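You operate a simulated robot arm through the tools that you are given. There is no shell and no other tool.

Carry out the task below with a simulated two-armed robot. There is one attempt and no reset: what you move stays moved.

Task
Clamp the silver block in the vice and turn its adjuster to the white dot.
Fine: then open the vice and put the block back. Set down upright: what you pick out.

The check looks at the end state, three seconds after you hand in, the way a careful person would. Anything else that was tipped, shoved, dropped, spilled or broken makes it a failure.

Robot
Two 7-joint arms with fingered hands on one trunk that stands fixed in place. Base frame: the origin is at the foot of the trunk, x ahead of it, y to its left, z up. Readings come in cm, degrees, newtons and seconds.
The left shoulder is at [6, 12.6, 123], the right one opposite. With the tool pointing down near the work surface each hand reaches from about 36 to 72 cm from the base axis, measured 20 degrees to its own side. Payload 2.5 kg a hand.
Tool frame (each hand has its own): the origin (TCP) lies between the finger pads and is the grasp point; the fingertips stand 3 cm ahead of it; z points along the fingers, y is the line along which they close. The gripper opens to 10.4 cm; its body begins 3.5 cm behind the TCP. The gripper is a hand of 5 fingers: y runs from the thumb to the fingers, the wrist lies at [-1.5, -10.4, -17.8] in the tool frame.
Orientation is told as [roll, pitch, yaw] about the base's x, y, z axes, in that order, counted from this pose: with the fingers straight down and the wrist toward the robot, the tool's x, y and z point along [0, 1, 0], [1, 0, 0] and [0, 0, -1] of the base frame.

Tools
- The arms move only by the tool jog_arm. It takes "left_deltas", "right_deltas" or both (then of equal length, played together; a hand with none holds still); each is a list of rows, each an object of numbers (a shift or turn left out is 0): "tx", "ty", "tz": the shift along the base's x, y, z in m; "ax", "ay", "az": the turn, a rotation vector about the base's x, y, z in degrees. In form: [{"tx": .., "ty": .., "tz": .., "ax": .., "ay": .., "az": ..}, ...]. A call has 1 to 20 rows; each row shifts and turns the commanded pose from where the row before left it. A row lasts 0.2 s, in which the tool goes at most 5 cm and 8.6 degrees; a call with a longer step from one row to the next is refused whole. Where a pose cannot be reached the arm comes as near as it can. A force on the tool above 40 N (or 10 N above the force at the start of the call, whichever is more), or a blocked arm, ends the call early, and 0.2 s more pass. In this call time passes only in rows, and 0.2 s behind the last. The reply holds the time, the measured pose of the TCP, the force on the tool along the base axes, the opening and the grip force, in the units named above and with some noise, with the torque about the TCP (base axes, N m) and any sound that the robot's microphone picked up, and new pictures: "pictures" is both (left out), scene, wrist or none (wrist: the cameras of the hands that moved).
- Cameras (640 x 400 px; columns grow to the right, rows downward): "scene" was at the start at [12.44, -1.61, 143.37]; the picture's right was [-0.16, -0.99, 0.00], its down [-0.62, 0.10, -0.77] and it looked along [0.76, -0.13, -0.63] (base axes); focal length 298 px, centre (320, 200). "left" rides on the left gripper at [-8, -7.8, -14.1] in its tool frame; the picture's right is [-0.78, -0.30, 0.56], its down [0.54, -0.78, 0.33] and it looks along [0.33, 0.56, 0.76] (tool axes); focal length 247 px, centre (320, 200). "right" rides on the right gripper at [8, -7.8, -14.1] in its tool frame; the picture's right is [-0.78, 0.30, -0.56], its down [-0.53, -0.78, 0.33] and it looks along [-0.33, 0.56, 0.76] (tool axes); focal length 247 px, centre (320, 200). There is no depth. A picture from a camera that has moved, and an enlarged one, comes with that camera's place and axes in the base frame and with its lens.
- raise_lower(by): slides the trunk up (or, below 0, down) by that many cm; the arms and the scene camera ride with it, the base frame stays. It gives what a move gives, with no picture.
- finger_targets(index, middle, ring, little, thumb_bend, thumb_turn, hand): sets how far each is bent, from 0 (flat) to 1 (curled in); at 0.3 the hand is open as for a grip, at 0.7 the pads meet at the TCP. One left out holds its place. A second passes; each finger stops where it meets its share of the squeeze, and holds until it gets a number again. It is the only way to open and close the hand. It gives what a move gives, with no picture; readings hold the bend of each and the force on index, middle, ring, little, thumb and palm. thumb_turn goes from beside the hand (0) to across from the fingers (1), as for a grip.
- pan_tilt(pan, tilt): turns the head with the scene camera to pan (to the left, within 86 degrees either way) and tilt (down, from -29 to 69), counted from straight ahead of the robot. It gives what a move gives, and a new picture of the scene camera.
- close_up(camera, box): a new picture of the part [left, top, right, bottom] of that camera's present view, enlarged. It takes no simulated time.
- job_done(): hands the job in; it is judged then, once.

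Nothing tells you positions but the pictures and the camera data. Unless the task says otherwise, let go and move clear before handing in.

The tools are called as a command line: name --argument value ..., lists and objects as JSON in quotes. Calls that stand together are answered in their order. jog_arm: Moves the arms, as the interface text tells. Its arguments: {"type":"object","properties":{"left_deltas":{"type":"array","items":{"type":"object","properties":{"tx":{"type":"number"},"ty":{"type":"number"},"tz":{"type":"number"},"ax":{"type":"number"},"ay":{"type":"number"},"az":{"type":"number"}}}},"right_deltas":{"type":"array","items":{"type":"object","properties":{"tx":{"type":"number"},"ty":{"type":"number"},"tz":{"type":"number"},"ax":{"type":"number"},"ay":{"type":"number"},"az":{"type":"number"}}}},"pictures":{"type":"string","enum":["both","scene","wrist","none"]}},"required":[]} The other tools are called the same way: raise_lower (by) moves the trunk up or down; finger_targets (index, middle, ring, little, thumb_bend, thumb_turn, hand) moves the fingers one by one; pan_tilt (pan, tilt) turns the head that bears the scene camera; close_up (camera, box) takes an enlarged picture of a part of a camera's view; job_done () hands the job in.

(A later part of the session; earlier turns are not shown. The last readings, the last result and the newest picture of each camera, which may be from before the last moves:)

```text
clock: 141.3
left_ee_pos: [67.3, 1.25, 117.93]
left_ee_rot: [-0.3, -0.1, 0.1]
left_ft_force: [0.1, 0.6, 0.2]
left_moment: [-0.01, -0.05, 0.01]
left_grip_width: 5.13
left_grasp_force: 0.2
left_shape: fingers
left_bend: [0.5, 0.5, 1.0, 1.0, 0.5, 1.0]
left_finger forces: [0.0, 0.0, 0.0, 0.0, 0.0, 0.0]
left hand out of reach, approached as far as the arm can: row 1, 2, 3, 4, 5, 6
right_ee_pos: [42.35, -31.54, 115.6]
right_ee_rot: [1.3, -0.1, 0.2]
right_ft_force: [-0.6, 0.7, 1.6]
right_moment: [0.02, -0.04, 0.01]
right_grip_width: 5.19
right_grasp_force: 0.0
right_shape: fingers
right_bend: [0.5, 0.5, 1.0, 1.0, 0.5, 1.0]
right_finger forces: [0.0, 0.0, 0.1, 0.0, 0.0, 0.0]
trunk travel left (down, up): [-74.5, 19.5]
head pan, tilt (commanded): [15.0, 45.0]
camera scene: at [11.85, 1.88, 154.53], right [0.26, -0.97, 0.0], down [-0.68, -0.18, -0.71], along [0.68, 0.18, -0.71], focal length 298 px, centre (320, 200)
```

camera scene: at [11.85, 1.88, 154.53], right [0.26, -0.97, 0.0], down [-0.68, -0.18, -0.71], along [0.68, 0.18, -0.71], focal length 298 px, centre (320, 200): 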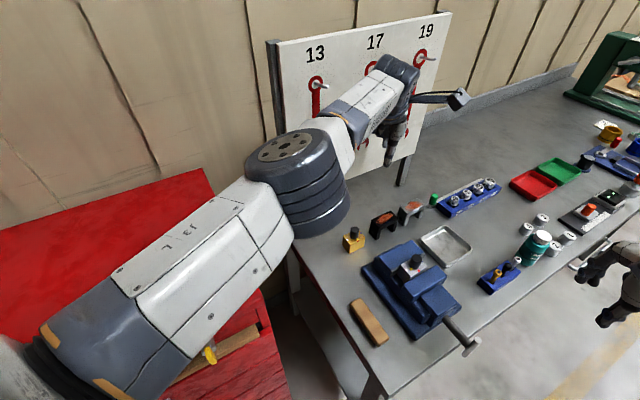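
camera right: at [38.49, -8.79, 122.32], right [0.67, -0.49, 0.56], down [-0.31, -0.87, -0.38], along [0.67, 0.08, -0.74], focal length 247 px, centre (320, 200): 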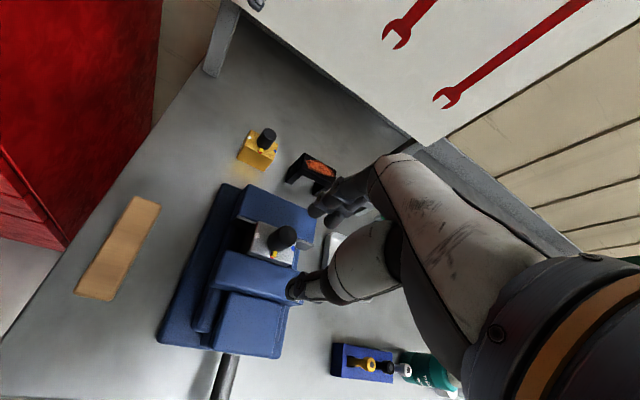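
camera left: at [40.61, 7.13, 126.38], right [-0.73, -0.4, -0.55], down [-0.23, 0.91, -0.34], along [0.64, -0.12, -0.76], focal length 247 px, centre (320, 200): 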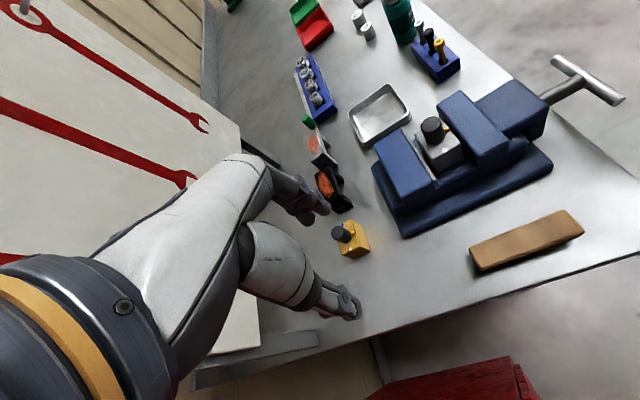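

The arm is nearly straight. I'll command it toward its original start posture (46,8) at yaw 0 and see whether it folds back.

jog_arm --left_deltas '[{"tx": -0.03, "ty": 0.01, "tz": 0.02}, {"tx": -0.035, "ty": 0.01, "tz": 0.02}, {"tx": -0.035, "ty": 0.01, "tz": 0.02}, {"tx": -0.035, "ty": 0.01, "tz": 0.02}, {"tx": -0.035, "ty": 0.01, "tz": 0.02}, {"tx": -0.035, "ty": 0.01, "tz": 0.02}]' --pictures "scene"

```text
clock: 142.0
left_ee_pos: [64.71, 9.54, 116.89]
left_ee_rot: [0.1, 9.8, 15.2]
left_ft_force: [-13.4, -7.0, -1.7]
left_moment: [0.12, -0.33, 0.21]
left_grip_width: 5.15
left_grasp_force: 7.1
left_shape: fingers
left_bend: [0.5, 0.54, 1.0, 1.0, 0.5, 1.0]
left_finger forces: [0.1, 9.1, 0.1, 5.4, 0.1, 0.0]
left hand out of reach, approached as far as the arm can: row 1
right_ee_pos: [42.06, -31.4, 115.69]
right_ee_rot: [1.4, -0.2, 0.1]
right_ft_force: [-0.4, 0.8, 0.4]
right_moment: [-0.01, -0.01, -0.01]
right_grip_width: 5.18
right_grasp_force: 0.0
right_shape: fingers
right_bend: [0.5, 0.5, 1.0, 1.0, 0.5, 1.0]
right_finger forces: [0.1, 0.0, 0.0, 0.1, 0.0, 0.0]
trunk travel left (down, up): [-74.5, 19.5]
head pan, tilt (commanded): [15.0, 45.0]
stopped in row 3 (left hand): the force on the tool passed its limit at 63 N (the readings are from after the stop); the commanded pose is now the measured one
camera scene: at [11.64, 1.94, 154.56], right [0.26, -0.97, 0.0], down [-0.68, -0.18, -0.71], along [0.68, 0.18, -0.71], focal length 298 px, centre (320, 200)
```

scene: 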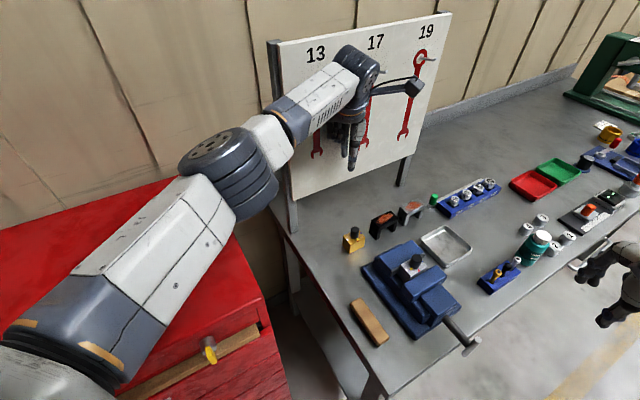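

The arm swung as it changed posture and the fingers bumped the tool board. I'll back straight away from the board in small steps and check the wrenches.

jog_arm --left_deltas '[{"tx": -0.012, "ty": -0.012}, {"tx": -0.015, "ty": -0.015}]' --pictures "scene"

close_up --camera "scene" --box '[260, 10, 460, 210]'

```text
clock: 142.6
left_ee_pos: [62.25, 6.99, 116.91]
left_ee_rot: [0.4, 9.5, 15.6]
left_ft_force: [1.1, -0.5, 0.2]
left_moment: [0.01, -0.01, 0.02]
left_grip_width: 5.16
left_grasp_force: 0.1
left_shape: fingers
left_bend: [0.5, 0.5, 1.0, 1.0, 0.5, 1.0]
left_finger forces: [0.0, 0.0, 0.0, 0.0, 0.1, 0.0]
right_ee_pos: [42.21, -31.67, 115.55]
right_ee_rot: [1.4, 0.0, 0.2]
right_ft_force: [-0.2, -0.2, 0.6]
right_moment: [0.01, 0.03, 0.02]
right_grip_width: 5.17
right_grasp_force: 0.1
right_shape: fingers
right_bend: [0.5, 0.5, 1.0, 1.0, 0.5, 1.0]
right_finger forces: [0.0, 0.1, 0.0, 0.0, 0.1, 0.0]
trunk travel left (down, up): [-74.5, 19.5]
head pan, tilt (commanded): [15.0, 45.0]
camera scene: at [11.84, 1.8, 154.54], right [0.26, -0.97, 0.0], down [-0.68, -0.18, -0.71], along [0.68, 0.18, -0.71], focal length 298 px, centre (320, 200)
```

scene: 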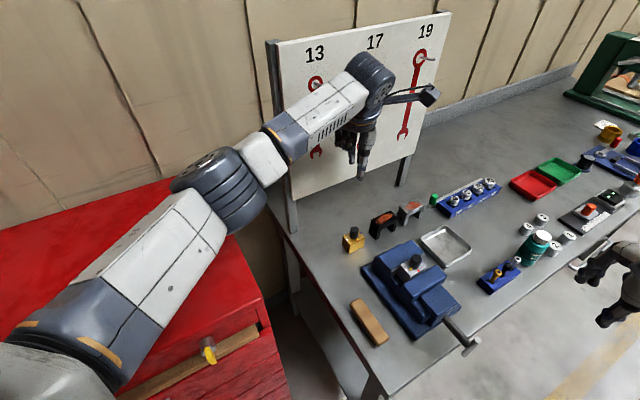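

```text
2.00 times, centred on (360, 110) of scene
camera zoom: at [11.84, 1.8, 154.54], right [0.26, -0.97, 0.0], down [-0.68, -0.18, -0.71], along [0.68, 0.18, -0.71], focal length 596 px, centre (240, 380)
```

zoom: 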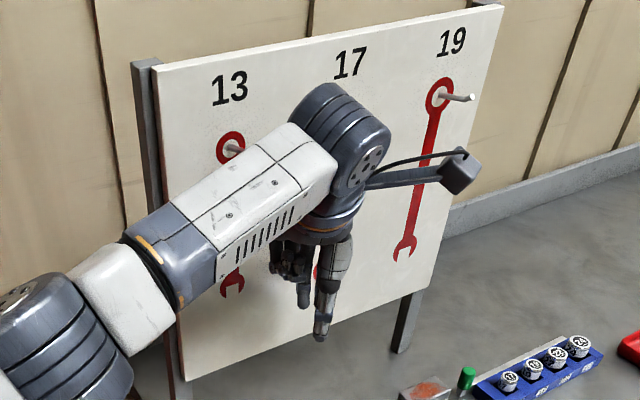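

Forces are zero and the arm is back in its normal elbow posture. I'll move the hand away from the board, straighten it and check all three wrenches.

jog_arm --left_deltas '[{"tx": -0.025, "ax": 0.55, "ay": -2.3, "az": -5}, {"tx": -0.025, "ax": 0.55, "ay": -2.3, "az": -7}, {"tx": -0.025, "ax": 0.55, "ay": -2.3, "az": -7}, {"tx": -0.025, "ax": 0.5, "ay": -2.3, "az": -7}]' --pictures "scene"

close_up --camera "scene" --box '[260, 10, 460, 210]'

close_up --camera "scene" --box '[330, 200, 510, 350]'

```text
clock: 143.6
left_ee_pos: [52.17, 7.15, 116.93]
left_ee_rot: [2.0, 0.3, -10.5]
left_ft_force: [0.1, -0.7, 0.2]
left_moment: [-0.02, -0.01, 0.0]
left_grip_width: 5.18
left_grasp_force: 0.1
left_shape: fingers
left_bend: [0.5, 0.5, 1.0, 1.0, 0.5, 1.0]
left_finger forces: [0.0, 0.1, 0.1, 0.0, 0.0, 0.0]
right_ee_pos: [42.29, -31.5, 115.59]
right_ee_rot: [1.4, -0.1, 0.3]
right_ft_force: [-0.2, 0.3, -0.3]
right_moment: [0.0, 0.01, -0.03]
right_grip_width: 5.18
right_grasp_force: 0.0
right_shape: fingers
right_bend: [0.5, 0.5, 1.0, 1.0, 0.5, 1.0]
right_finger forces: [0.0, 0.1, 0.0, 0.0, 0.0, 0.0]
trunk travel left (down, up): [-74.5, 19.5]
head pan, tilt (commanded): [15.0, 45.0]
camera scene: at [11.82, 1.91, 154.54], right [0.26, -0.97, 0.0], down [-0.68, -0.18, -0.71], along [0.68, 0.18, -0.71], focal length 298 px, centre (320, 200)
```

scene: 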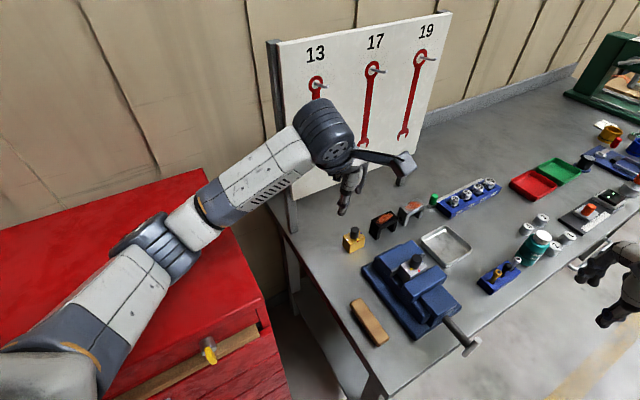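

```text
2.00 times, centred on (360, 110) of scene
camera zoom: at [11.82, 1.91, 154.54], right [0.26, -0.97, 0.0], down [-0.68, -0.18, -0.71], along [0.68, 0.18, -0.71], focal length 596 px, centre (240, 380)
```

zoom: 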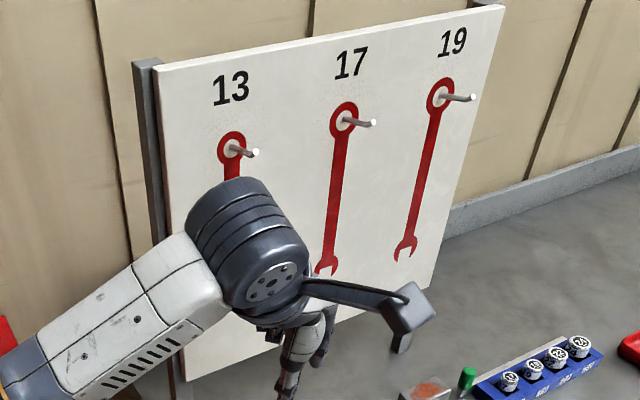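

```text
2.67 times, centred on (420, 275) of scene
camera zoom: at [11.82, 1.91, 154.54], right [0.26, -0.97, 0.0], down [-0.68, -0.18, -0.71], along [0.68, 0.18, -0.71], focal length 794 px, centre (53, 0)
```

zoom: 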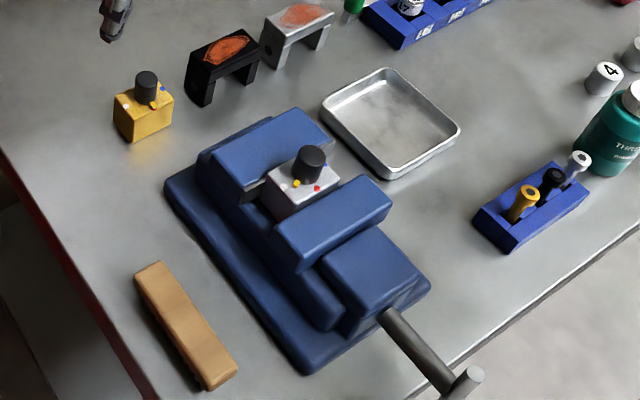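

All wrenches and other items are in place, and the block is still clamped. I'll set the hand to yaw -41° and go back over the knob by the same path as before.

jog_arm --left_deltas '[{"ax": -2, "az": -7.6, "tz": -0.01}, {"az": -7.6, "tz": -0.01}, {"az": -7.6, "tz": -0.01}, {"az": -7.7}]' --pictures "none"

jog_arm --left_deltas '[{"ty": -0.04}, {"ty": -0.04}, {"ty": -0.04}, {"ty": -0.035, "tz": -0.02}]' --pictures "none"

close_up --camera "left" --box '[260, 150, 440, 300]'

close_up --camera "scene" --box '[380, 220, 460, 290]'

```text
clock: 144.6
left_ee_pos: [52.3, 7.16, 113.79]
left_ee_rot: [0.0, -0.1, -41.0]
left_ft_force: [-0.3, 0.0, -0.7]
left_moment: [-0.02, -0.02, 0.02]
left_grip_width: 5.18
left_grasp_force: 0.0
left_shape: fingers
left_bend: [0.5, 0.5, 1.0, 1.0, 0.5, 1.0]
left_finger forces: [0.0, 0.0, 0.0, 0.1, 0.1, 0.0]
right_ee_pos: [42.27, -31.57, 115.49]
right_ee_rot: [1.3, 0.1, 0.2]
right_ft_force: [-0.4, 0.1, 1.0]
right_moment: [0.03, -0.03, -0.03]
right_grip_width: 5.2
right_grasp_force: 0.1
right_shape: fingers
right_bend: [0.5, 0.5, 1.0, 1.0, 0.5, 1.0]
right_finger forces: [0.1, 0.0, 0.1, 0.0, 0.0, 0.1]
trunk travel left (down, up): [-74.5, 19.5]
head pan, tilt (commanded): [15.0, 45.0]
```

```text
clock: 145.6
left_ee_pos: [52.36, -8.45, 111.95]
left_ee_rot: [0.1, 0.0, -41.1]
left_ft_force: [0.3, -0.7, 0.1]
left_moment: [0.03, 0.01, -0.03]
left_grip_width: 5.18
left_grasp_force: 0.1
left_shape: fingers
left_bend: [0.5, 0.5, 1.0, 1.0, 0.5, 1.0]
left_finger forces: [0.1, 0.0, 0.0, 0.0, 0.1, 0.0]
right_ee_pos: [42.3, -31.54, 115.45]
right_ee_rot: [1.4, 0.0, 0.3]
right_ft_force: [1.6, 0.4, -0.7]
right_moment: [0.06, -0.02, 0.0]
right_grip_width: 5.18
right_grasp_force: 0.1
right_shape: fingers
right_bend: [0.5, 0.5, 1.0, 1.0, 0.5, 1.0]
right_finger forces: [0.0, 0.2, 0.0, 0.0, 0.0, 0.1]
trunk travel left (down, up): [-74.5, 19.5]
head pan, tilt (commanded): [15.0, 45.0]
```

```text
2.67 times, centred on (350, 225) of left
camera zoom: at [41.17, -9.31, 126.04], right [-0.73, -0.39, -0.56], down [-0.24, 0.91, -0.33], along [0.64, -0.11, -0.76], focal length 659 px, centre (240, 133)
```

zoom: 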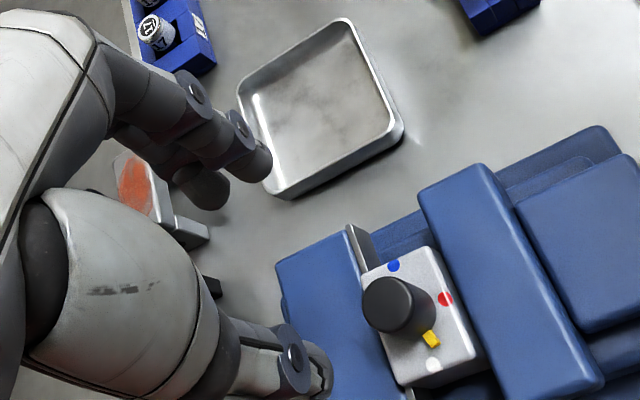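

```text
5.71 times, centred on (420, 255) of scene
camera zoom: at [11.86, 1.84, 154.54], right [0.26, -0.97, 0.0], down [-0.68, -0.18, -0.71], along [0.68, 0.18, -0.71], focal length 1702 px, centre (-251, -114)
```

zoom: 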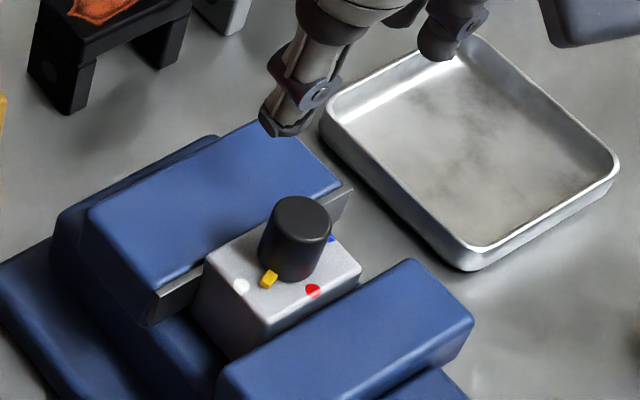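

The pointer needs about 17° more. I'll shift 6 mm, descend around the knob and grip it again.

jog_arm --left_deltas '[{"tx": -0.006, "tz": -0.035}, {"tz": -0.035}, {"tz": -0.031}]' --pictures "none"

finger_targets --hand "left" --index 0.8 --middle 0.8 --thumb_bend 0.8

close_up --camera "left" --box '[260, 150, 440, 300]'

close_up --camera "scene" --box '[380, 220, 460, 290]'

```text
clock: 146.4
left_ee_pos: [51.72, -8.42, 101.75]
left_ee_rot: [0.2, -0.3, -41.0]
left_ft_force: [0.0, 0.1, 0.9]
left_moment: [-0.02, 0.02, -0.02]
left_grip_width: 5.16
left_grasp_force: 0.1
left_shape: fingers
left_bend: [0.5, 0.5, 1.0, 1.0, 0.5, 1.0]
left_finger forces: [0.1, 0.1, 0.1, 0.0, 0.0, 0.0]
right_ee_pos: [42.21, -31.49, 115.63]
right_ee_rot: [1.3, 0.0, 0.2]
right_ft_force: [-0.2, -0.2, -0.5]
right_moment: [0.01, 0.03, 0.02]
right_grip_width: 5.18
right_grasp_force: 0.0
right_shape: fingers
right_bend: [0.5, 0.5, 1.0, 1.0, 0.5, 1.0]
right_finger forces: [0.0, 0.0, 0.1, 0.0, 0.0, 0.1]
trunk travel left (down, up): [-74.5, 19.5]
head pan, tilt (commanded): [15.0, 45.0]
```

```text
clock: 147.4
left_ee_pos: [51.88, -8.23, 101.6]
left_ee_rot: [-0.1, 0.0, -40.8]
left_ft_force: [1.6, 0.2, -1.6]
left_moment: [0.02, -0.05, 0.03]
left_grip_width: 1.53
left_grasp_force: 16.1
left_shape: fingers
left_bend: [0.62, 0.66, 1.0, 1.0, 0.66, 1.0]
left_finger forces: [8.3, 7.9, 0.0, 0.1, 15.9, 0.1]
right_ee_pos: [42.23, -31.45, 115.57]
right_ee_rot: [1.3, 0.0, 0.2]
right_ft_force: [1.1, 0.3, -0.3]
right_moment: [0.03, -0.01, 0.0]
right_grip_width: 5.18
right_grasp_force: 0.0
right_shape: fingers
right_bend: [0.5, 0.5, 1.0, 1.0, 0.5, 1.0]
right_finger forces: [0.1, 0.1, 0.1, 0.0, 0.0, 0.1]
trunk travel left (down, up): [-74.5, 19.5]
head pan, tilt (commanded): [15.0, 45.0]
```

```text
2.67 times, centred on (350, 225) of left
camera zoom: at [40.66, -9.17, 115.87], right [-0.73, -0.39, -0.56], down [-0.24, 0.91, -0.33], along [0.64, -0.11, -0.76], focal length 659 px, centre (240, 133)
```

zoom: 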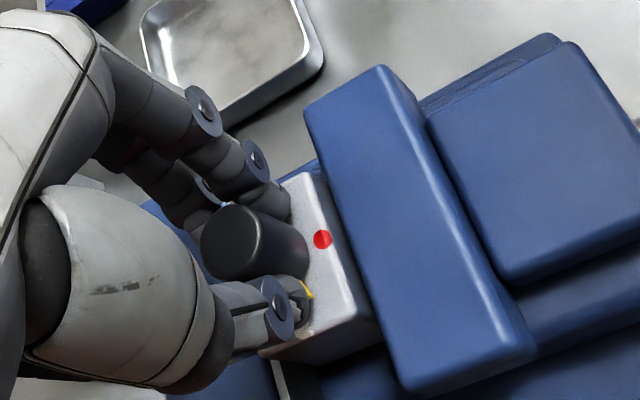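

```text
5.71 times, centred on (420, 255) of scene
camera zoom: at [11.92, 1.89, 154.52], right [0.26, -0.97, 0.0], down [-0.68, -0.18, -0.71], along [0.68, 0.18, -0.71], focal length 1702 px, centre (-251, -114)
```

zoom: 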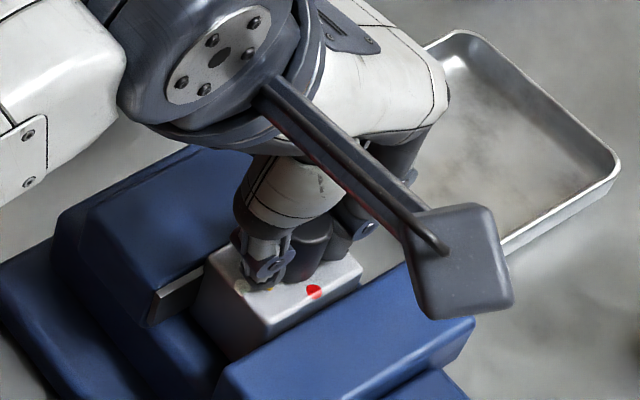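

Gripped firmly again. I'll rotate clockwise 16.5°.

jog_arm --left_deltas '[{"az": -5.5}, {"az": -5.5}, {"az": -5.5}]' --pictures "none"

close_up --camera "left" --box '[260, 150, 440, 300]'

close_up --camera "scene" --box '[380, 220, 460, 290]'

```text
clock: 148.2
left_ee_pos: [51.77, -8.27, 101.71]
left_ee_rot: [0.0, -0.1, -57.7]
left_ft_force: [6.9, 3.7, -1.3]
left_moment: [0.06, -0.14, 0.05]
left_grip_width: 1.51
left_grasp_force: 16.3
left_shape: fingers
left_bend: [0.62, 0.66, 1.0, 1.0, 0.67, 1.0]
left_finger forces: [7.3, 9.0, 0.0, 0.0, 15.9, 0.0]
right_ee_pos: [42.38, -31.44, 115.58]
right_ee_rot: [1.2, 0.0, 0.1]
right_ft_force: [0.1, 0.7, 0.3]
right_moment: [-0.01, -0.02, 0.0]
right_grip_width: 5.19
right_grasp_force: 0.0
right_shape: fingers
right_bend: [0.5, 0.5, 1.0, 1.0, 0.5, 1.0]
right_finger forces: [0.0, 0.1, 0.0, 0.0, 0.1, 0.1]
trunk travel left (down, up): [-74.5, 19.5]
head pan, tilt (commanded): [15.0, 45.0]
```

```text
2.67 times, centred on (350, 225) of left
camera zoom: at [40.86, -5.94, 115.86], right [-0.81, -0.17, -0.56], down [0.04, 0.94, -0.33], along [0.58, -0.29, -0.76], focal length 659 px, centre (240, 133)
```

zoom: 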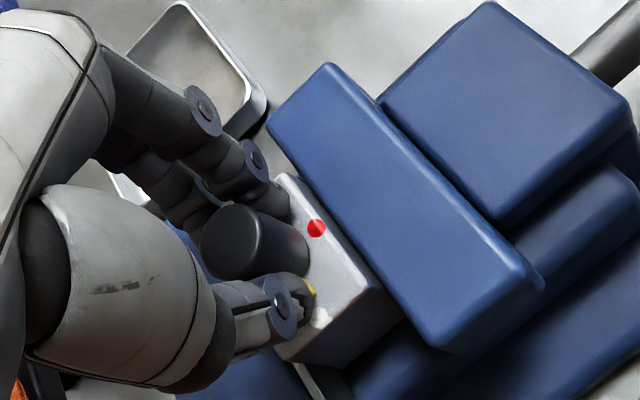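

```text
5.71 times, centred on (420, 255) of scene
camera zoom: at [11.98, 1.94, 154.52], right [0.26, -0.97, 0.0], down [-0.68, -0.18, -0.71], along [0.68, 0.18, -0.71], focal length 1702 px, centre (-251, -114)
```

zoom: 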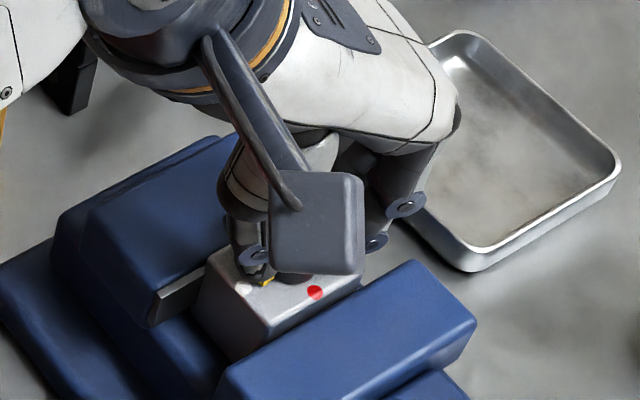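

I'll release, rise and look at the pointer clearly.

finger_targets --hand "left" --index 0.5 --middle 0.5 --thumb_bend 0.5

jog_arm --left_deltas '[{"tz": 0.03}, {"tz": 0.04}]' --pictures "none"

close_up --camera "left" --box '[300, 180, 420, 290]'

close_up --camera "scene" --box '[380, 220, 460, 290]'

```text
clock: 149.2
left_ee_pos: [51.79, -8.39, 101.71]
left_ee_rot: [0.1, -0.1, -57.5]
left_ft_force: [-0.1, -0.4, 0.3]
left_moment: [-0.01, 0.0, 0.0]
left_grip_width: 5.14
left_grasp_force: 0.1
left_shape: fingers
left_bend: [0.5, 0.5, 1.0, 1.0, 0.5, 1.0]
left_finger forces: [0.1, 0.0, 0.0, 0.1, 0.0, 0.1]
right_ee_pos: [42.23, -31.51, 115.62]
right_ee_rot: [1.3, 0.0, 0.2]
right_ft_force: [0.4, -0.8, 0.0]
right_moment: [-0.02, -0.02, -0.02]
right_grip_width: 5.16
right_grasp_force: 0.1
right_shape: fingers
right_bend: [0.5, 0.5, 1.0, 1.0, 0.5, 1.0]
right_finger forces: [0.0, 0.0, 0.1, 0.0, 0.1, 0.1]
trunk travel left (down, up): [-74.5, 19.5]
head pan, tilt (commanded): [15.0, 45.0]
```

```text
clock: 149.8
left_ee_pos: [51.5, -8.42, 108.76]
left_ee_rot: [0.0, -0.1, -57.4]
left_ft_force: [0.1, 0.4, 0.3]
left_moment: [-0.01, -0.01, -0.03]
left_grip_width: 5.15
left_grasp_force: 0.1
left_shape: fingers
left_bend: [0.5, 0.5, 1.0, 1.0, 0.5, 1.0]
left_finger forces: [0.0, 0.0, 0.0, 0.0, 0.0, 0.1]
right_ee_pos: [42.3, -31.55, 115.53]
right_ee_rot: [1.2, 0.0, 0.3]
right_ft_force: [-0.6, -1.0, 0.5]
right_moment: [-0.01, 0.02, -0.03]
right_grip_width: 5.2
right_grasp_force: 0.0
right_shape: fingers
right_bend: [0.5, 0.5, 1.0, 1.0, 0.5, 1.0]
right_finger forces: [0.0, 0.0, 0.0, 0.0, 0.0, 0.0]
trunk travel left (down, up): [-74.5, 19.5]
head pan, tilt (commanded): [15.0, 45.0]
```

```text
3.64 times, centred on (360, 235) of left
camera zoom: at [40.73, -6.02, 122.96], right [-0.81, -0.17, -0.56], down [0.03, 0.94, -0.33], along [0.58, -0.29, -0.76], focal length 898 px, centre (174, 73)
```

zoom: 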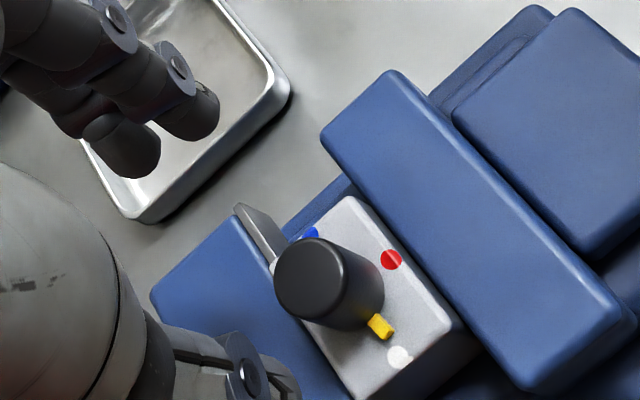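

```text
5.71 times, centred on (420, 255) of scene
camera zoom: at [11.84, 1.88, 154.53], right [0.26, -0.97, 0.0], down [-0.68, -0.18, -0.71], along [0.68, 0.18, -0.71], focal length 1702 px, centre (-251, -114)
```

zoom: 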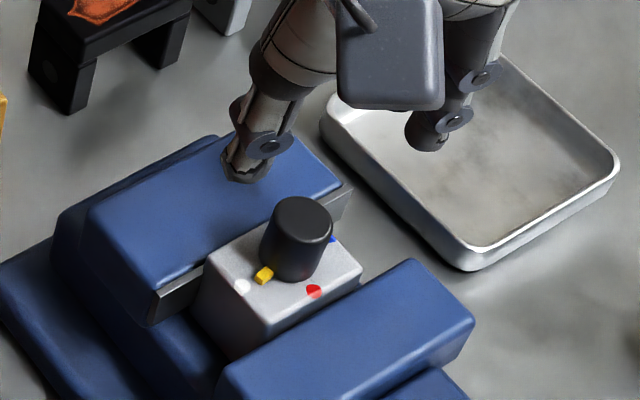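

The pointer is now about 6° short of white. I'll do one more small stroke, from -46° to -57°, allowing for finger compliance.

jog_arm --left_deltas '[{"az": 5.7, "tx": 0.003}, {"az": 5.7}, {"tz": -0.035}, {"tz": -0.035}]' --pictures "none"

finger_targets --hand "left" --index 0.8 --middle 0.8 --thumb_bend 0.8

jog_arm --left_deltas '[{"az": -5.5}, {"az": -5.5}]' --pictures "none"

finger_targets --hand "left" --index 0.5 --middle 0.5 --thumb_bend 0.5

jog_arm --left_deltas '[{"tz": 0.03}, {"tz": 0.04}]' --pictures "none"

close_up --camera "left" --box '[300, 180, 420, 290]'

close_up --camera "scene" --box '[380, 220, 460, 290]'

```text
clock: 150.8
left_ee_pos: [51.92, -8.35, 101.58]
left_ee_rot: [0.0, -0.1, -46.1]
left_ft_force: [-0.8, 0.1, -0.5]
left_moment: [0.0, 0.04, -0.02]
left_grip_width: 5.15
left_grasp_force: 0.1
left_shape: fingers
left_bend: [0.5, 0.5, 1.0, 1.0, 0.5, 1.0]
left_finger forces: [0.0, 0.1, 0.0, 0.0, 0.1, 0.0]
right_ee_pos: [42.28, -31.53, 115.57]
right_ee_rot: [1.2, 0.0, 0.2]
right_ft_force: [-0.2, -1.4, 0.0]
right_moment: [-0.02, 0.0, -0.02]
right_grip_width: 5.17
right_grasp_force: 0.0
right_shape: fingers
right_bend: [0.5, 0.5, 1.0, 1.0, 0.5, 1.0]
right_finger forces: [0.0, 0.0, 0.0, 0.1, 0.0, 0.0]
trunk travel left (down, up): [-74.5, 19.5]
head pan, tilt (commanded): [15.0, 45.0]
```

```text
clock: 151.8
left_ee_pos: [52.05, -8.38, 101.64]
left_ee_rot: [0.0, 0.0, -46.2]
left_ft_force: [1.9, 2.3, -2.3]
left_moment: [0.03, -0.04, -0.05]
left_grip_width: 1.58
left_grasp_force: 16.4
left_shape: fingers
left_bend: [0.62, 0.67, 1.0, 1.0, 0.66, 1.0]
left_finger forces: [8.6, 7.5, 0.1, 0.1, 16.6, 0.0]
right_ee_pos: [42.34, -31.48, 115.49]
right_ee_rot: [1.2, -0.1, 0.2]
right_ft_force: [0.9, 0.4, -0.4]
right_moment: [0.01, -0.01, -0.01]
right_grip_width: 5.16
right_grasp_force: 0.1
right_shape: fingers
right_bend: [0.5, 0.5, 1.0, 1.0, 0.5, 1.0]
right_finger forces: [0.0, 0.0, 0.0, 0.1, 0.0, 0.0]
trunk travel left (down, up): [-74.5, 19.5]
head pan, tilt (commanded): [15.0, 45.0]
```

```text
clock: 152.4
left_ee_pos: [52.03, -8.36, 101.6]
left_ee_rot: [0.0, -0.1, -57.2]
left_ft_force: [1.0, 3.3, -3.1]
left_moment: [0.08, -0.06, 0.01]
left_grip_width: 1.55
left_grasp_force: 15.9
left_shape: fingers
left_bend: [0.62, 0.71, 1.0, 1.0, 0.66, 1.0]
left_finger forces: [8.6, 7.1, 0.1, 0.0, 16.7, 0.0]
right_ee_pos: [42.38, -31.5, 115.5]
right_ee_rot: [1.3, -0.1, 0.3]
right_ft_force: [0.8, 0.1, -0.1]
right_moment: [0.01, 0.01, 0.04]
right_grip_width: 5.16
right_grasp_force: 0.1
right_shape: fingers
right_bend: [0.5, 0.5, 1.0, 1.0, 0.5, 1.0]
right_finger forces: [0.1, 0.0, 0.1, 0.1, 0.0, 0.1]
trunk travel left (down, up): [-74.5, 19.5]
head pan, tilt (commanded): [15.0, 45.0]
```

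```text
clock: 153.4
left_ee_pos: [51.8, -8.45, 101.79]
left_ee_rot: [0.1, -0.1, -57.2]
left_ft_force: [0.3, -0.5, 0.6]
left_moment: [0.01, -0.01, 0.02]
left_grip_width: 5.13
left_grasp_force: 0.0
left_shape: fingers
left_bend: [0.5, 0.5, 1.0, 1.0, 0.5, 1.0]
left_finger forces: [0.0, 0.1, 0.0, 0.1, 0.0, 0.1]
right_ee_pos: [42.23, -31.51, 115.57]
right_ee_rot: [1.3, 0.0, 0.2]
right_ft_force: [-0.9, 1.0, -0.4]
right_moment: [-0.03, -0.01, -0.01]
right_grip_width: 5.15
right_grasp_force: 0.1
right_shape: fingers
right_bend: [0.5, 0.5, 1.0, 1.0, 0.5, 1.0]
right_finger forces: [0.0, 0.0, 0.1, 0.0, 0.1, 0.0]
trunk travel left (down, up): [-74.5, 19.5]
head pan, tilt (commanded): [15.0, 45.0]
```

```text
clock: 154.0
left_ee_pos: [51.89, -8.42, 108.77]
left_ee_rot: [0.0, 0.0, -57.1]
left_ft_force: [0.2, -0.5, -0.6]
left_moment: [0.0, 0.01, -0.02]
left_grip_width: 5.16
left_grasp_force: 0.0
left_shape: fingers
left_bend: [0.5, 0.5, 1.0, 1.0, 0.5, 1.0]
left_finger forces: [0.0, 0.1, 0.0, 0.0, 0.0, 0.1]
right_ee_pos: [42.29, -31.51, 115.74]
right_ee_rot: [1.3, 0.0, 0.2]
right_ft_force: [0.8, 0.5, 0.3]
right_moment: [-0.03, 0.01, -0.05]
right_grip_width: 5.17
right_grasp_force: 0.1
right_shape: fingers
right_bend: [0.5, 0.5, 1.0, 1.0, 0.5, 1.0]
right_finger forces: [0.0, 0.0, 0.1, 0.0, 0.1, 0.0]
trunk travel left (down, up): [-74.5, 19.5]
head pan, tilt (commanded): [15.0, 45.0]
```

```text
3.64 times, centred on (360, 235) of left
camera zoom: at [41.01, -6.17, 122.97], right [-0.81, -0.17, -0.56], down [0.03, 0.94, -0.33], along [0.58, -0.29, -0.76], focal length 898 px, centre (174, 73)
```

zoom: 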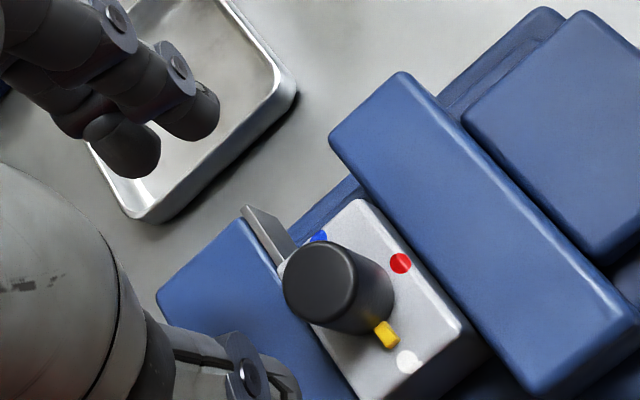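

```text
5.71 times, centred on (420, 255) of scene
camera zoom: at [11.84, 1.88, 154.53], right [0.26, -0.97, 0.0], down [-0.68, -0.18, -0.71], along [0.68, 0.18, -0.71], focal length 1702 px, centre (-251, -114)
```

zoom: 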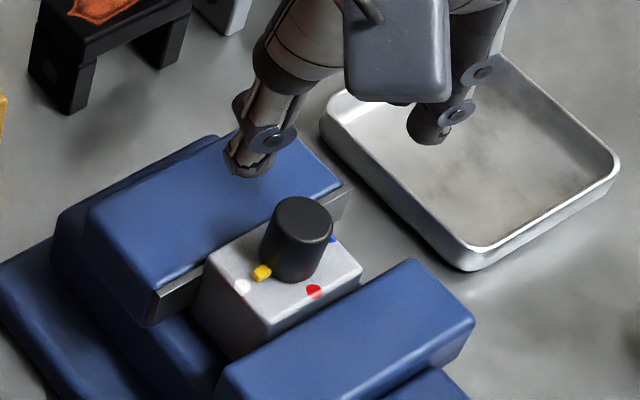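

The pointer now lines up with the white dot, within about 2° in both views. Next I'll move the left hand away and bring the right hand back to its cranking pose to open the vice.

jog_arm --left_deltas '[{"tz": 0.03}, {"ty": 0.04, "tz": 0.01}, {"ty": 0.045}, {"ty": 0.045}, {"ty": 0.045}, {"ty": 0.04}]' --pictures "none"

finger_targets --hand "right" --index 0.4 --middle 1.0 --ring 1.0 --little 1.0 --thumb_bend 1.0

jog_arm --right_deltas '[{"ty": 0.02, "az": 7.4}, {"ty": 0.02, "az": 7.4}, {"ty": 0.02, "az": 7.4}, {"ty": 0.02, "az": 7.4}, {"ty": 0.017, "az": 7.8}]' --pictures "scene"

```text
clock: 155.4
left_ee_pos: [52.0, 13.26, 112.67]
left_ee_rot: [0.0, -0.2, -57.2]
left_ft_force: [0.5, -0.2, -0.2]
left_moment: [-0.01, 0.0, 0.04]
left_grip_width: 5.18
left_grasp_force: 0.0
left_shape: fingers
left_bend: [0.5, 0.5, 1.0, 1.0, 0.5, 1.0]
left_finger forces: [0.0, 0.0, 0.0, 0.0, 0.1, 0.1]
right_ee_pos: [42.22, -31.43, 115.59]
right_ee_rot: [1.3, 0.0, 0.2]
right_ft_force: [0.0, 0.5, -0.1]
right_moment: [0.01, 0.0, -0.05]
right_grip_width: 5.22
right_grasp_force: 0.1
right_shape: fingers
right_bend: [0.5, 0.5, 1.0, 1.0, 0.5, 1.0]
right_finger forces: [0.0, 0.0, 0.1, 0.0, 0.0, 0.1]
trunk travel left (down, up): [-74.5, 19.5]
head pan, tilt (commanded): [15.0, 45.0]
```

```text
clock: 156.4
left_ee_pos: [52.05, 13.18, 112.68]
left_ee_rot: [0.0, -0.1, -57.1]
left_ft_force: [0.9, 0.5, -1.2]
left_moment: [0.0, 0.01, 0.01]
left_grip_width: 5.18
left_grasp_force: 0.0
left_shape: fingers
left_bend: [0.5, 0.5, 1.0, 1.0, 0.5, 1.0]
left_finger forces: [0.0, 0.1, 0.0, 0.0, 0.1, 0.0]
right_ee_pos: [42.17, -31.43, 115.55]
right_ee_rot: [1.3, -0.1, 0.3]
right_ft_force: [0.9, -0.4, -0.2]
right_moment: [0.03, 0.0, 0.03]
right_grip_width: 2.15
right_grasp_force: 0.0
right_shape: fingers
right_bend: [0.37, 1.0, 1.0, 1.0, 0.95, 1.0]
right_finger forces: [0.1, 0.1, 0.0, 0.0, 0.1, 0.1]
trunk travel left (down, up): [-74.5, 19.5]
head pan, tilt (commanded): [15.0, 45.0]
```

```text
clock: 157.6
left_ee_pos: [51.97, 13.14, 112.72]
left_ee_rot: [0.0, -0.1, -57.1]
left_ft_force: [0.1, 0.0, 0.2]
left_moment: [0.02, 0.0, -0.03]
left_grip_width: 5.17
left_grasp_force: 0.0
left_shape: fingers
left_bend: [0.5, 0.5, 1.0, 1.0, 0.5, 1.0]
left_finger forces: [0.0, 0.1, 0.0, 0.0, 0.1, 0.1]
right_ee_pos: [41.86, -20.62, 115.16]
right_ee_rot: [1.8, 0.2, 36.5]
right_ft_force: [0.4, 0.6, -0.1]
right_moment: [0.01, 0.01, -0.01]
right_grip_width: 2.12
right_grasp_force: 0.0
right_shape: fingers
right_bend: [0.37, 1.0, 1.0, 1.0, 0.95, 1.0]
right_finger forces: [0.0, 0.0, 0.0, 0.0, 0.0, 0.1]
right hand out of reach, approached as far as the arm can: row 5
trunk travel left (down, up): [-74.5, 19.5]
head pan, tilt (commanded): [15.0, 45.0]
camera scene: at [11.85, 1.83, 154.54], right [0.26, -0.97, 0.0], down [-0.68, -0.18, -0.71], along [0.68, 0.18, -0.71], focal length 298 px, centre (320, 200)
```

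scene: 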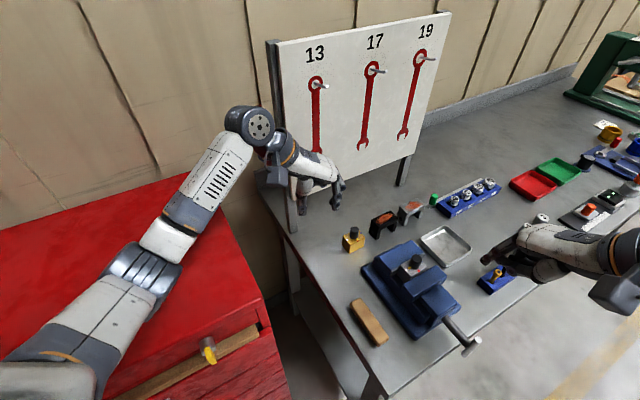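

Now I'll tilt the right hand back into its cranking pose.

jog_arm --right_deltas '[{"tx": -0.012, "ty": -0.008, "tz": -0.012, "ax": 5.59, "ay": -5.53}, {"tx": -0.012, "ty": -0.008, "tz": -0.012, "ax": 5.59, "ay": -5.53}, {"tx": -0.012, "ty": -0.008, "tz": -0.012, "ax": 5.59, "ay": -5.53}, {"tx": -0.012, "ty": -0.008, "tz": -0.012, "ax": 5.59, "ay": -5.53}, {"tx": -0.012, "ty": -0.008, "tz": -0.012, "ax": 5.59, "ay": -5.53}, {"tx": -0.012, "ty": -0.008, "tz": -0.012, "ax": 5.59, "ay": -5.53}, {"tx": -0.012, "ty": -0.008, "tz": -0.012, "ax": 5.59, "ay": -5.53}]' --pictures "both"

close_up --camera "scene" --box '[380, 230, 560, 380]'

```text
clock: 159.2
left_ee_pos: [52.16, 13.08, 112.73]
left_ee_rot: [-0.1, -0.1, -57.1]
left_ft_force: [-0.5, -0.7, -0.4]
left_moment: [0.01, -0.01, 0.01]
left_grip_width: 5.12
left_grasp_force: 0.0
left_shape: fingers
left_bend: [0.5, 0.5, 1.0, 1.0, 0.5, 1.0]
left_finger forces: [0.0, 0.0, 0.0, 0.0, 0.0, 0.1]
right_ee_pos: [34.88, -22.92, 106.67]
right_ee_rot: [8.9, -49.6, 35.9]
right_ft_force: [-0.4, 0.3, 0.9]
right_moment: [0.05, -0.02, -0.02]
right_grip_width: 2.11
right_grasp_force: 0.1
right_shape: fingers
right_bend: [0.37, 1.0, 1.0, 1.0, 0.95, 1.0]
right_finger forces: [0.0, 0.1, 0.0, 0.0, 0.0, 0.0]
right hand out of reach, approached as far as the arm can: row 1, 2
trunk travel left (down, up): [-74.5, 19.5]
head pan, tilt (commanded): [15.0, 45.0]
camera scene: at [11.83, 1.84, 154.54], right [0.26, -0.97, 0.0], down [-0.68, -0.18, -0.71], along [0.68, 0.18, -0.71], focal length 298 px, centre (320, 200)
camera right: at [18.07, -27.93, 110.82], right [0.39, -0.77, 0.5], down [0.13, -0.5, -0.86], along [0.91, 0.4, -0.1], focal length 247 px, centre (320, 200)
```

scene: 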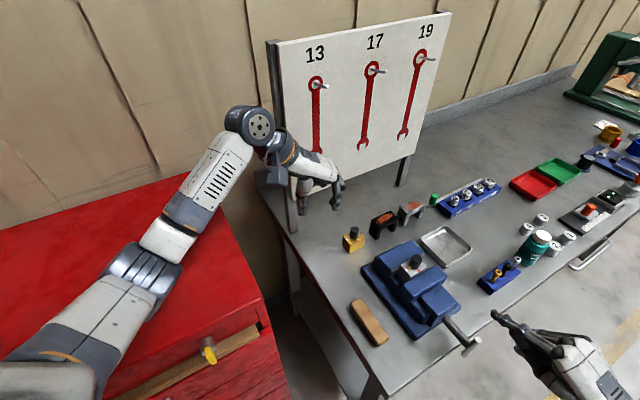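
right: 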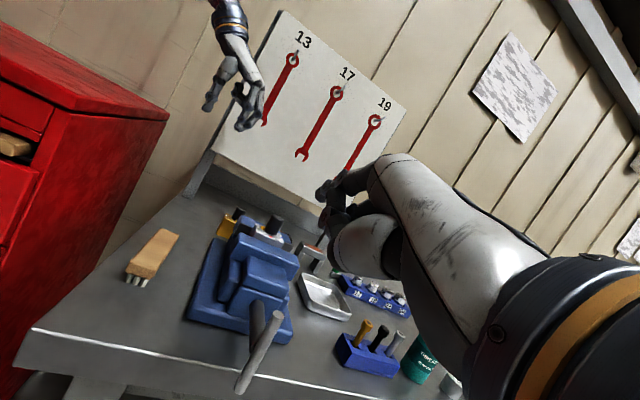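

```text
2.67 times, centred on (470, 305) of scene
camera zoom: at [11.83, 1.84, 154.54], right [0.26, -0.97, 0.0], down [-0.68, -0.18, -0.71], along [0.68, 0.18, -0.71], focal length 794 px, centre (-80, -80)
```

zoom: 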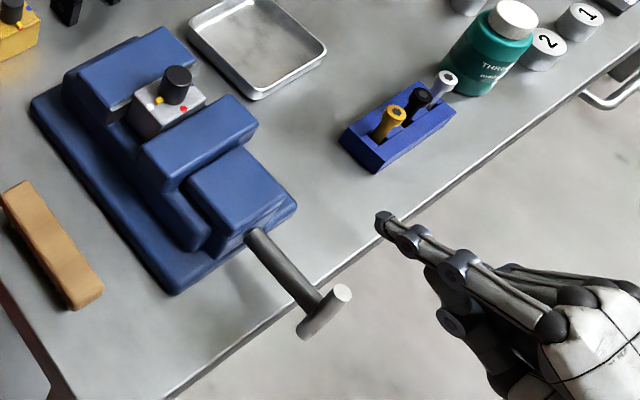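

The hand is in cranking pose again, and the bar's upper end is about 4 cm above the hub. I'll lower the index finger to the left side of the upper half of the bar.

jog_arm --right_deltas '[{"tx": -0.004, "ty": 0.004, "tz": -0.03}, {"tx": -0.002, "ty": 0.004, "tz": -0.03}, {"tz": -0.03}, {"tz": -0.03}, {"tz": -0.017}]' --pictures "wrist"

close_up --camera "scene" --box '[400, 250, 540, 380]'

close_up --camera "right" --box '[200, 120, 400, 300]'

```text
clock: 160.4
left_ee_pos: [52.1, 13.1, 112.68]
left_ee_rot: [-0.1, -0.1, -57.1]
left_ft_force: [-0.2, -0.1, 0.3]
left_moment: [-0.04, -0.03, -0.01]
left_grip_width: 5.15
left_grasp_force: 0.1
left_shape: fingers
left_bend: [0.5, 0.5, 1.0, 1.0, 0.5, 1.0]
left_finger forces: [0.0, 0.0, 0.0, 0.0, 0.0, 0.1]
right_ee_pos: [34.41, -21.95, 93.07]
right_ee_rot: [9.0, -49.4, 36.0]
right_ft_force: [0.4, 0.9, -0.3]
right_moment: [0.03, 0.01, -0.02]
right_grip_width: 2.13
right_grasp_force: 0.0
right_shape: fingers
right_bend: [0.37, 1.0, 1.0, 1.0, 0.95, 1.0]
right_finger forces: [0.1, 0.0, 0.0, 0.0, 0.0, 0.1]
trunk travel left (down, up): [-74.5, 19.5]
head pan, tilt (commanded): [15.0, 45.0]
camera right: at [17.55, -27.08, 97.14], right [0.39, -0.77, 0.5], down [0.12, -0.5, -0.86], along [0.91, 0.4, -0.1], focal length 247 px, centre (320, 200)
```

right: 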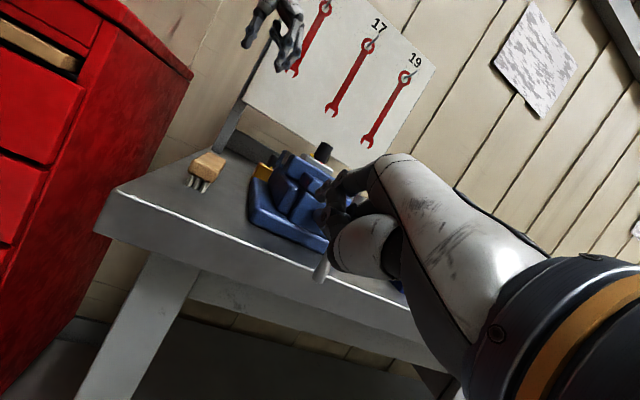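

```text
3.08 times, centred on (470, 315) of scene
camera zoom: at [11.86, 1.88, 154.54], right [0.26, -0.97, 0.0], down [-0.68, -0.18, -0.71], along [0.68, 0.18, -0.71], focal length 916 px, centre (-142, -154)
```

zoom: 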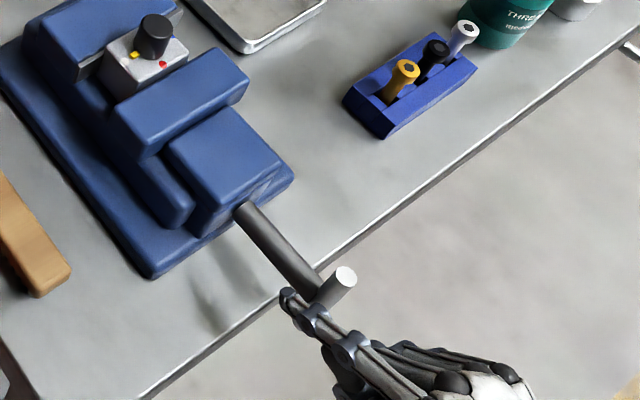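

```text
2.22 times, centred on (300, 210) of right
camera zoom: at [17.55, -27.08, 97.14], right [0.39, -0.77, 0.5], down [0.12, -0.5, -0.86], along [0.91, 0.4, -0.1], focal length 549 px, centre (364, 178)
```

zoom: 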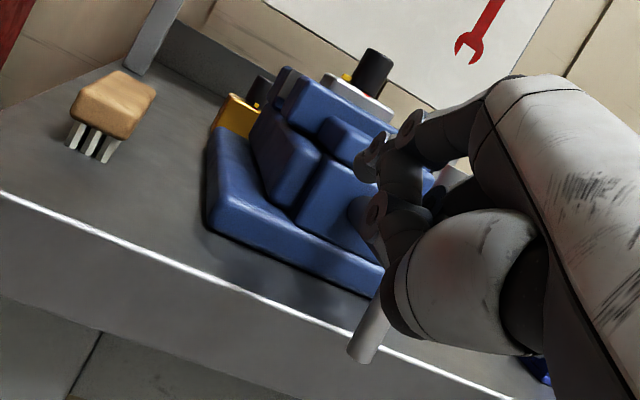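

The finger is just left of the upper half of the bar. I'll push it to the right to loosen the vice.

jog_arm --right_deltas '[{"tx": 0.0057, "ty": -0.0057}, {"tx": 0.0057, "ty": -0.0057}, {"tx": 0.0057, "ty": -0.0057}]' --pictures "none"

close_up --camera "scene" --box '[400, 250, 540, 380]'

```text
clock: 161.2
left_ee_pos: [51.98, 13.14, 112.71]
left_ee_rot: [0.0, -0.1, -57.1]
left_ft_force: [-1.0, -0.1, -0.1]
left_moment: [0.02, -0.02, -0.04]
left_grip_width: 5.17
left_grasp_force: 0.0
left_shape: fingers
left_bend: [0.5, 0.5, 1.0, 1.0, 0.5, 1.0]
left_finger forces: [0.0, 0.1, 0.0, 0.0, 0.0, 0.0]
right_ee_pos: [36.07, -23.72, 93.07]
right_ee_rot: [9.0, -49.4, 35.9]
right_ft_force: [-2.3, 1.3, 1.0]
right_moment: [-0.03, -0.1, 0.14]
right_grip_width: 2.14
right_grasp_force: 1.4
right_shape: fingers
right_bend: [0.37, 1.0, 1.0, 1.0, 0.95, 1.0]
right_finger forces: [2.9, 0.0, 0.0, 0.0, 0.0, 0.0]
trunk travel left (down, up): [-74.5, 19.5]
head pan, tilt (commanded): [15.0, 45.0]
```

```text
3.08 times, centred on (470, 315) of scene
camera zoom: at [11.81, 1.92, 154.54], right [0.26, -0.97, 0.0], down [-0.68, -0.18, -0.71], along [0.68, 0.18, -0.71], focal length 916 px, centre (-142, -154)
```

zoom: 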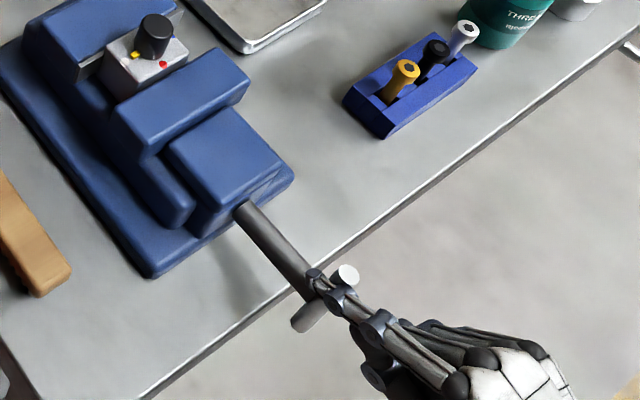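

The vice is loosening easily. I'll continue pushing the bar clockwise along the circle.

jog_arm --right_deltas '[{"tx": 0.0057, "ty": -0.0057}, {"tx": 0.0057, "ty": -0.0057, "tz": -0.002}, {"tx": 0.005, "ty": -0.005, "tz": -0.005}]' --pictures "none"

close_up --camera "scene" --box '[400, 250, 540, 380]'

```text
clock: 162.0
left_ee_pos: [51.92, 13.12, 112.63]
left_ee_rot: [0.1, 0.0, -57.1]
left_ft_force: [0.5, 0.6, -0.4]
left_moment: [0.02, -0.01, -0.01]
left_grip_width: 5.18
left_grasp_force: 0.0
left_shape: fingers
left_bend: [0.5, 0.5, 1.0, 1.0, 0.5, 1.0]
left_finger forces: [0.0, 0.0, 0.0, 0.0, 0.1, 0.0]
right_ee_pos: [37.79, -25.41, 92.54]
right_ee_rot: [9.0, -49.5, 35.9]
right_ft_force: [-3.0, 0.8, 2.2]
right_moment: [0.1, -0.11, 0.12]
right_grip_width: 2.23
right_grasp_force: 1.2
right_shape: fingers
right_bend: [0.35, 1.0, 1.0, 1.0, 0.96, 1.0]
right_finger forces: [3.4, 0.0, 0.0, 0.0, 0.0, 0.1]
trunk travel left (down, up): [-74.5, 19.5]
head pan, tilt (commanded): [15.0, 45.0]
```

```text
3.08 times, centred on (470, 315) of scene
camera zoom: at [11.82, 1.91, 154.54], right [0.26, -0.97, 0.0], down [-0.68, -0.18, -0.71], along [0.68, 0.18, -0.71], focal length 916 px, centre (-142, -154)
```

zoom: 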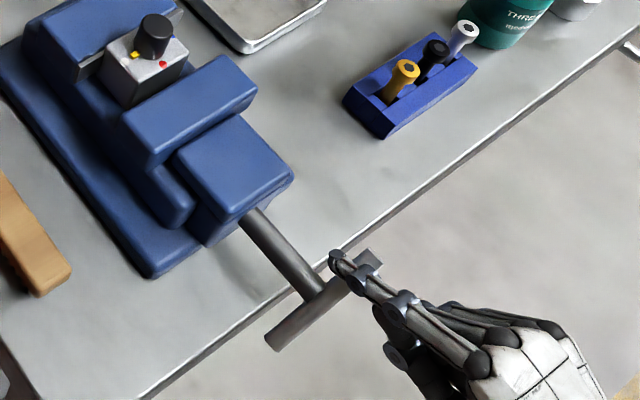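

The moving jaw is backing off the block. I'll push the bar down the rest of the way to the open position.

jog_arm --right_deltas '[{"tx": 0.0035, "ty": -0.0035, "tz": -0.009}, {"tx": 0.002, "ty": -0.002, "tz": -0.01}, {"tz": -0.009}]' --pictures "none"

close_up --camera "scene" --box '[380, 230, 540, 380]'

```text
clock: 162.8
left_ee_pos: [51.85, 13.24, 112.86]
left_ee_rot: [0.0, -0.3, -57.1]
left_ft_force: [0.3, 0.0, 0.8]
left_moment: [0.0, -0.01, 0.03]
left_grip_width: 5.17
left_grasp_force: 0.0
left_shape: fingers
left_bend: [0.5, 0.5, 1.0, 1.0, 0.5, 1.0]
left_finger forces: [0.0, 0.0, 0.0, 0.0, 0.1, 0.0]
right_ee_pos: [38.38, -25.99, 89.93]
right_ee_rot: [8.9, -49.7, 35.9]
right_ft_force: [-1.7, -2.8, 12.7]
right_moment: [0.53, -0.43, -0.02]
right_grip_width: 2.67
right_grasp_force: 5.7
right_shape: fingers
right_bend: [0.29, 1.0, 1.0, 1.0, 0.98, 1.0]
right_finger forces: [10.9, 0.0, 0.1, 0.1, 0.1, 0.1]
trunk travel left (down, up): [-74.5, 19.5]
head pan, tilt (commanded): [15.0, 45.0]
```

```text
2.67 times, centred on (460, 305) of scene
camera zoom: at [11.71, 1.91, 154.57], right [0.26, -0.97, 0.0], down [-0.68, -0.18, -0.71], along [0.68, 0.18, -0.71], focal length 794 px, centre (-53, -80)
```

zoom: 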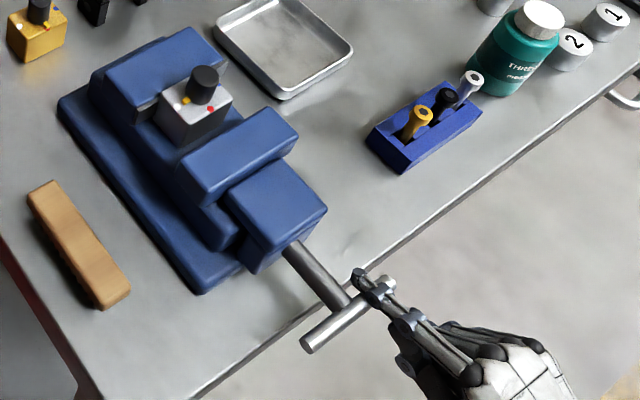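

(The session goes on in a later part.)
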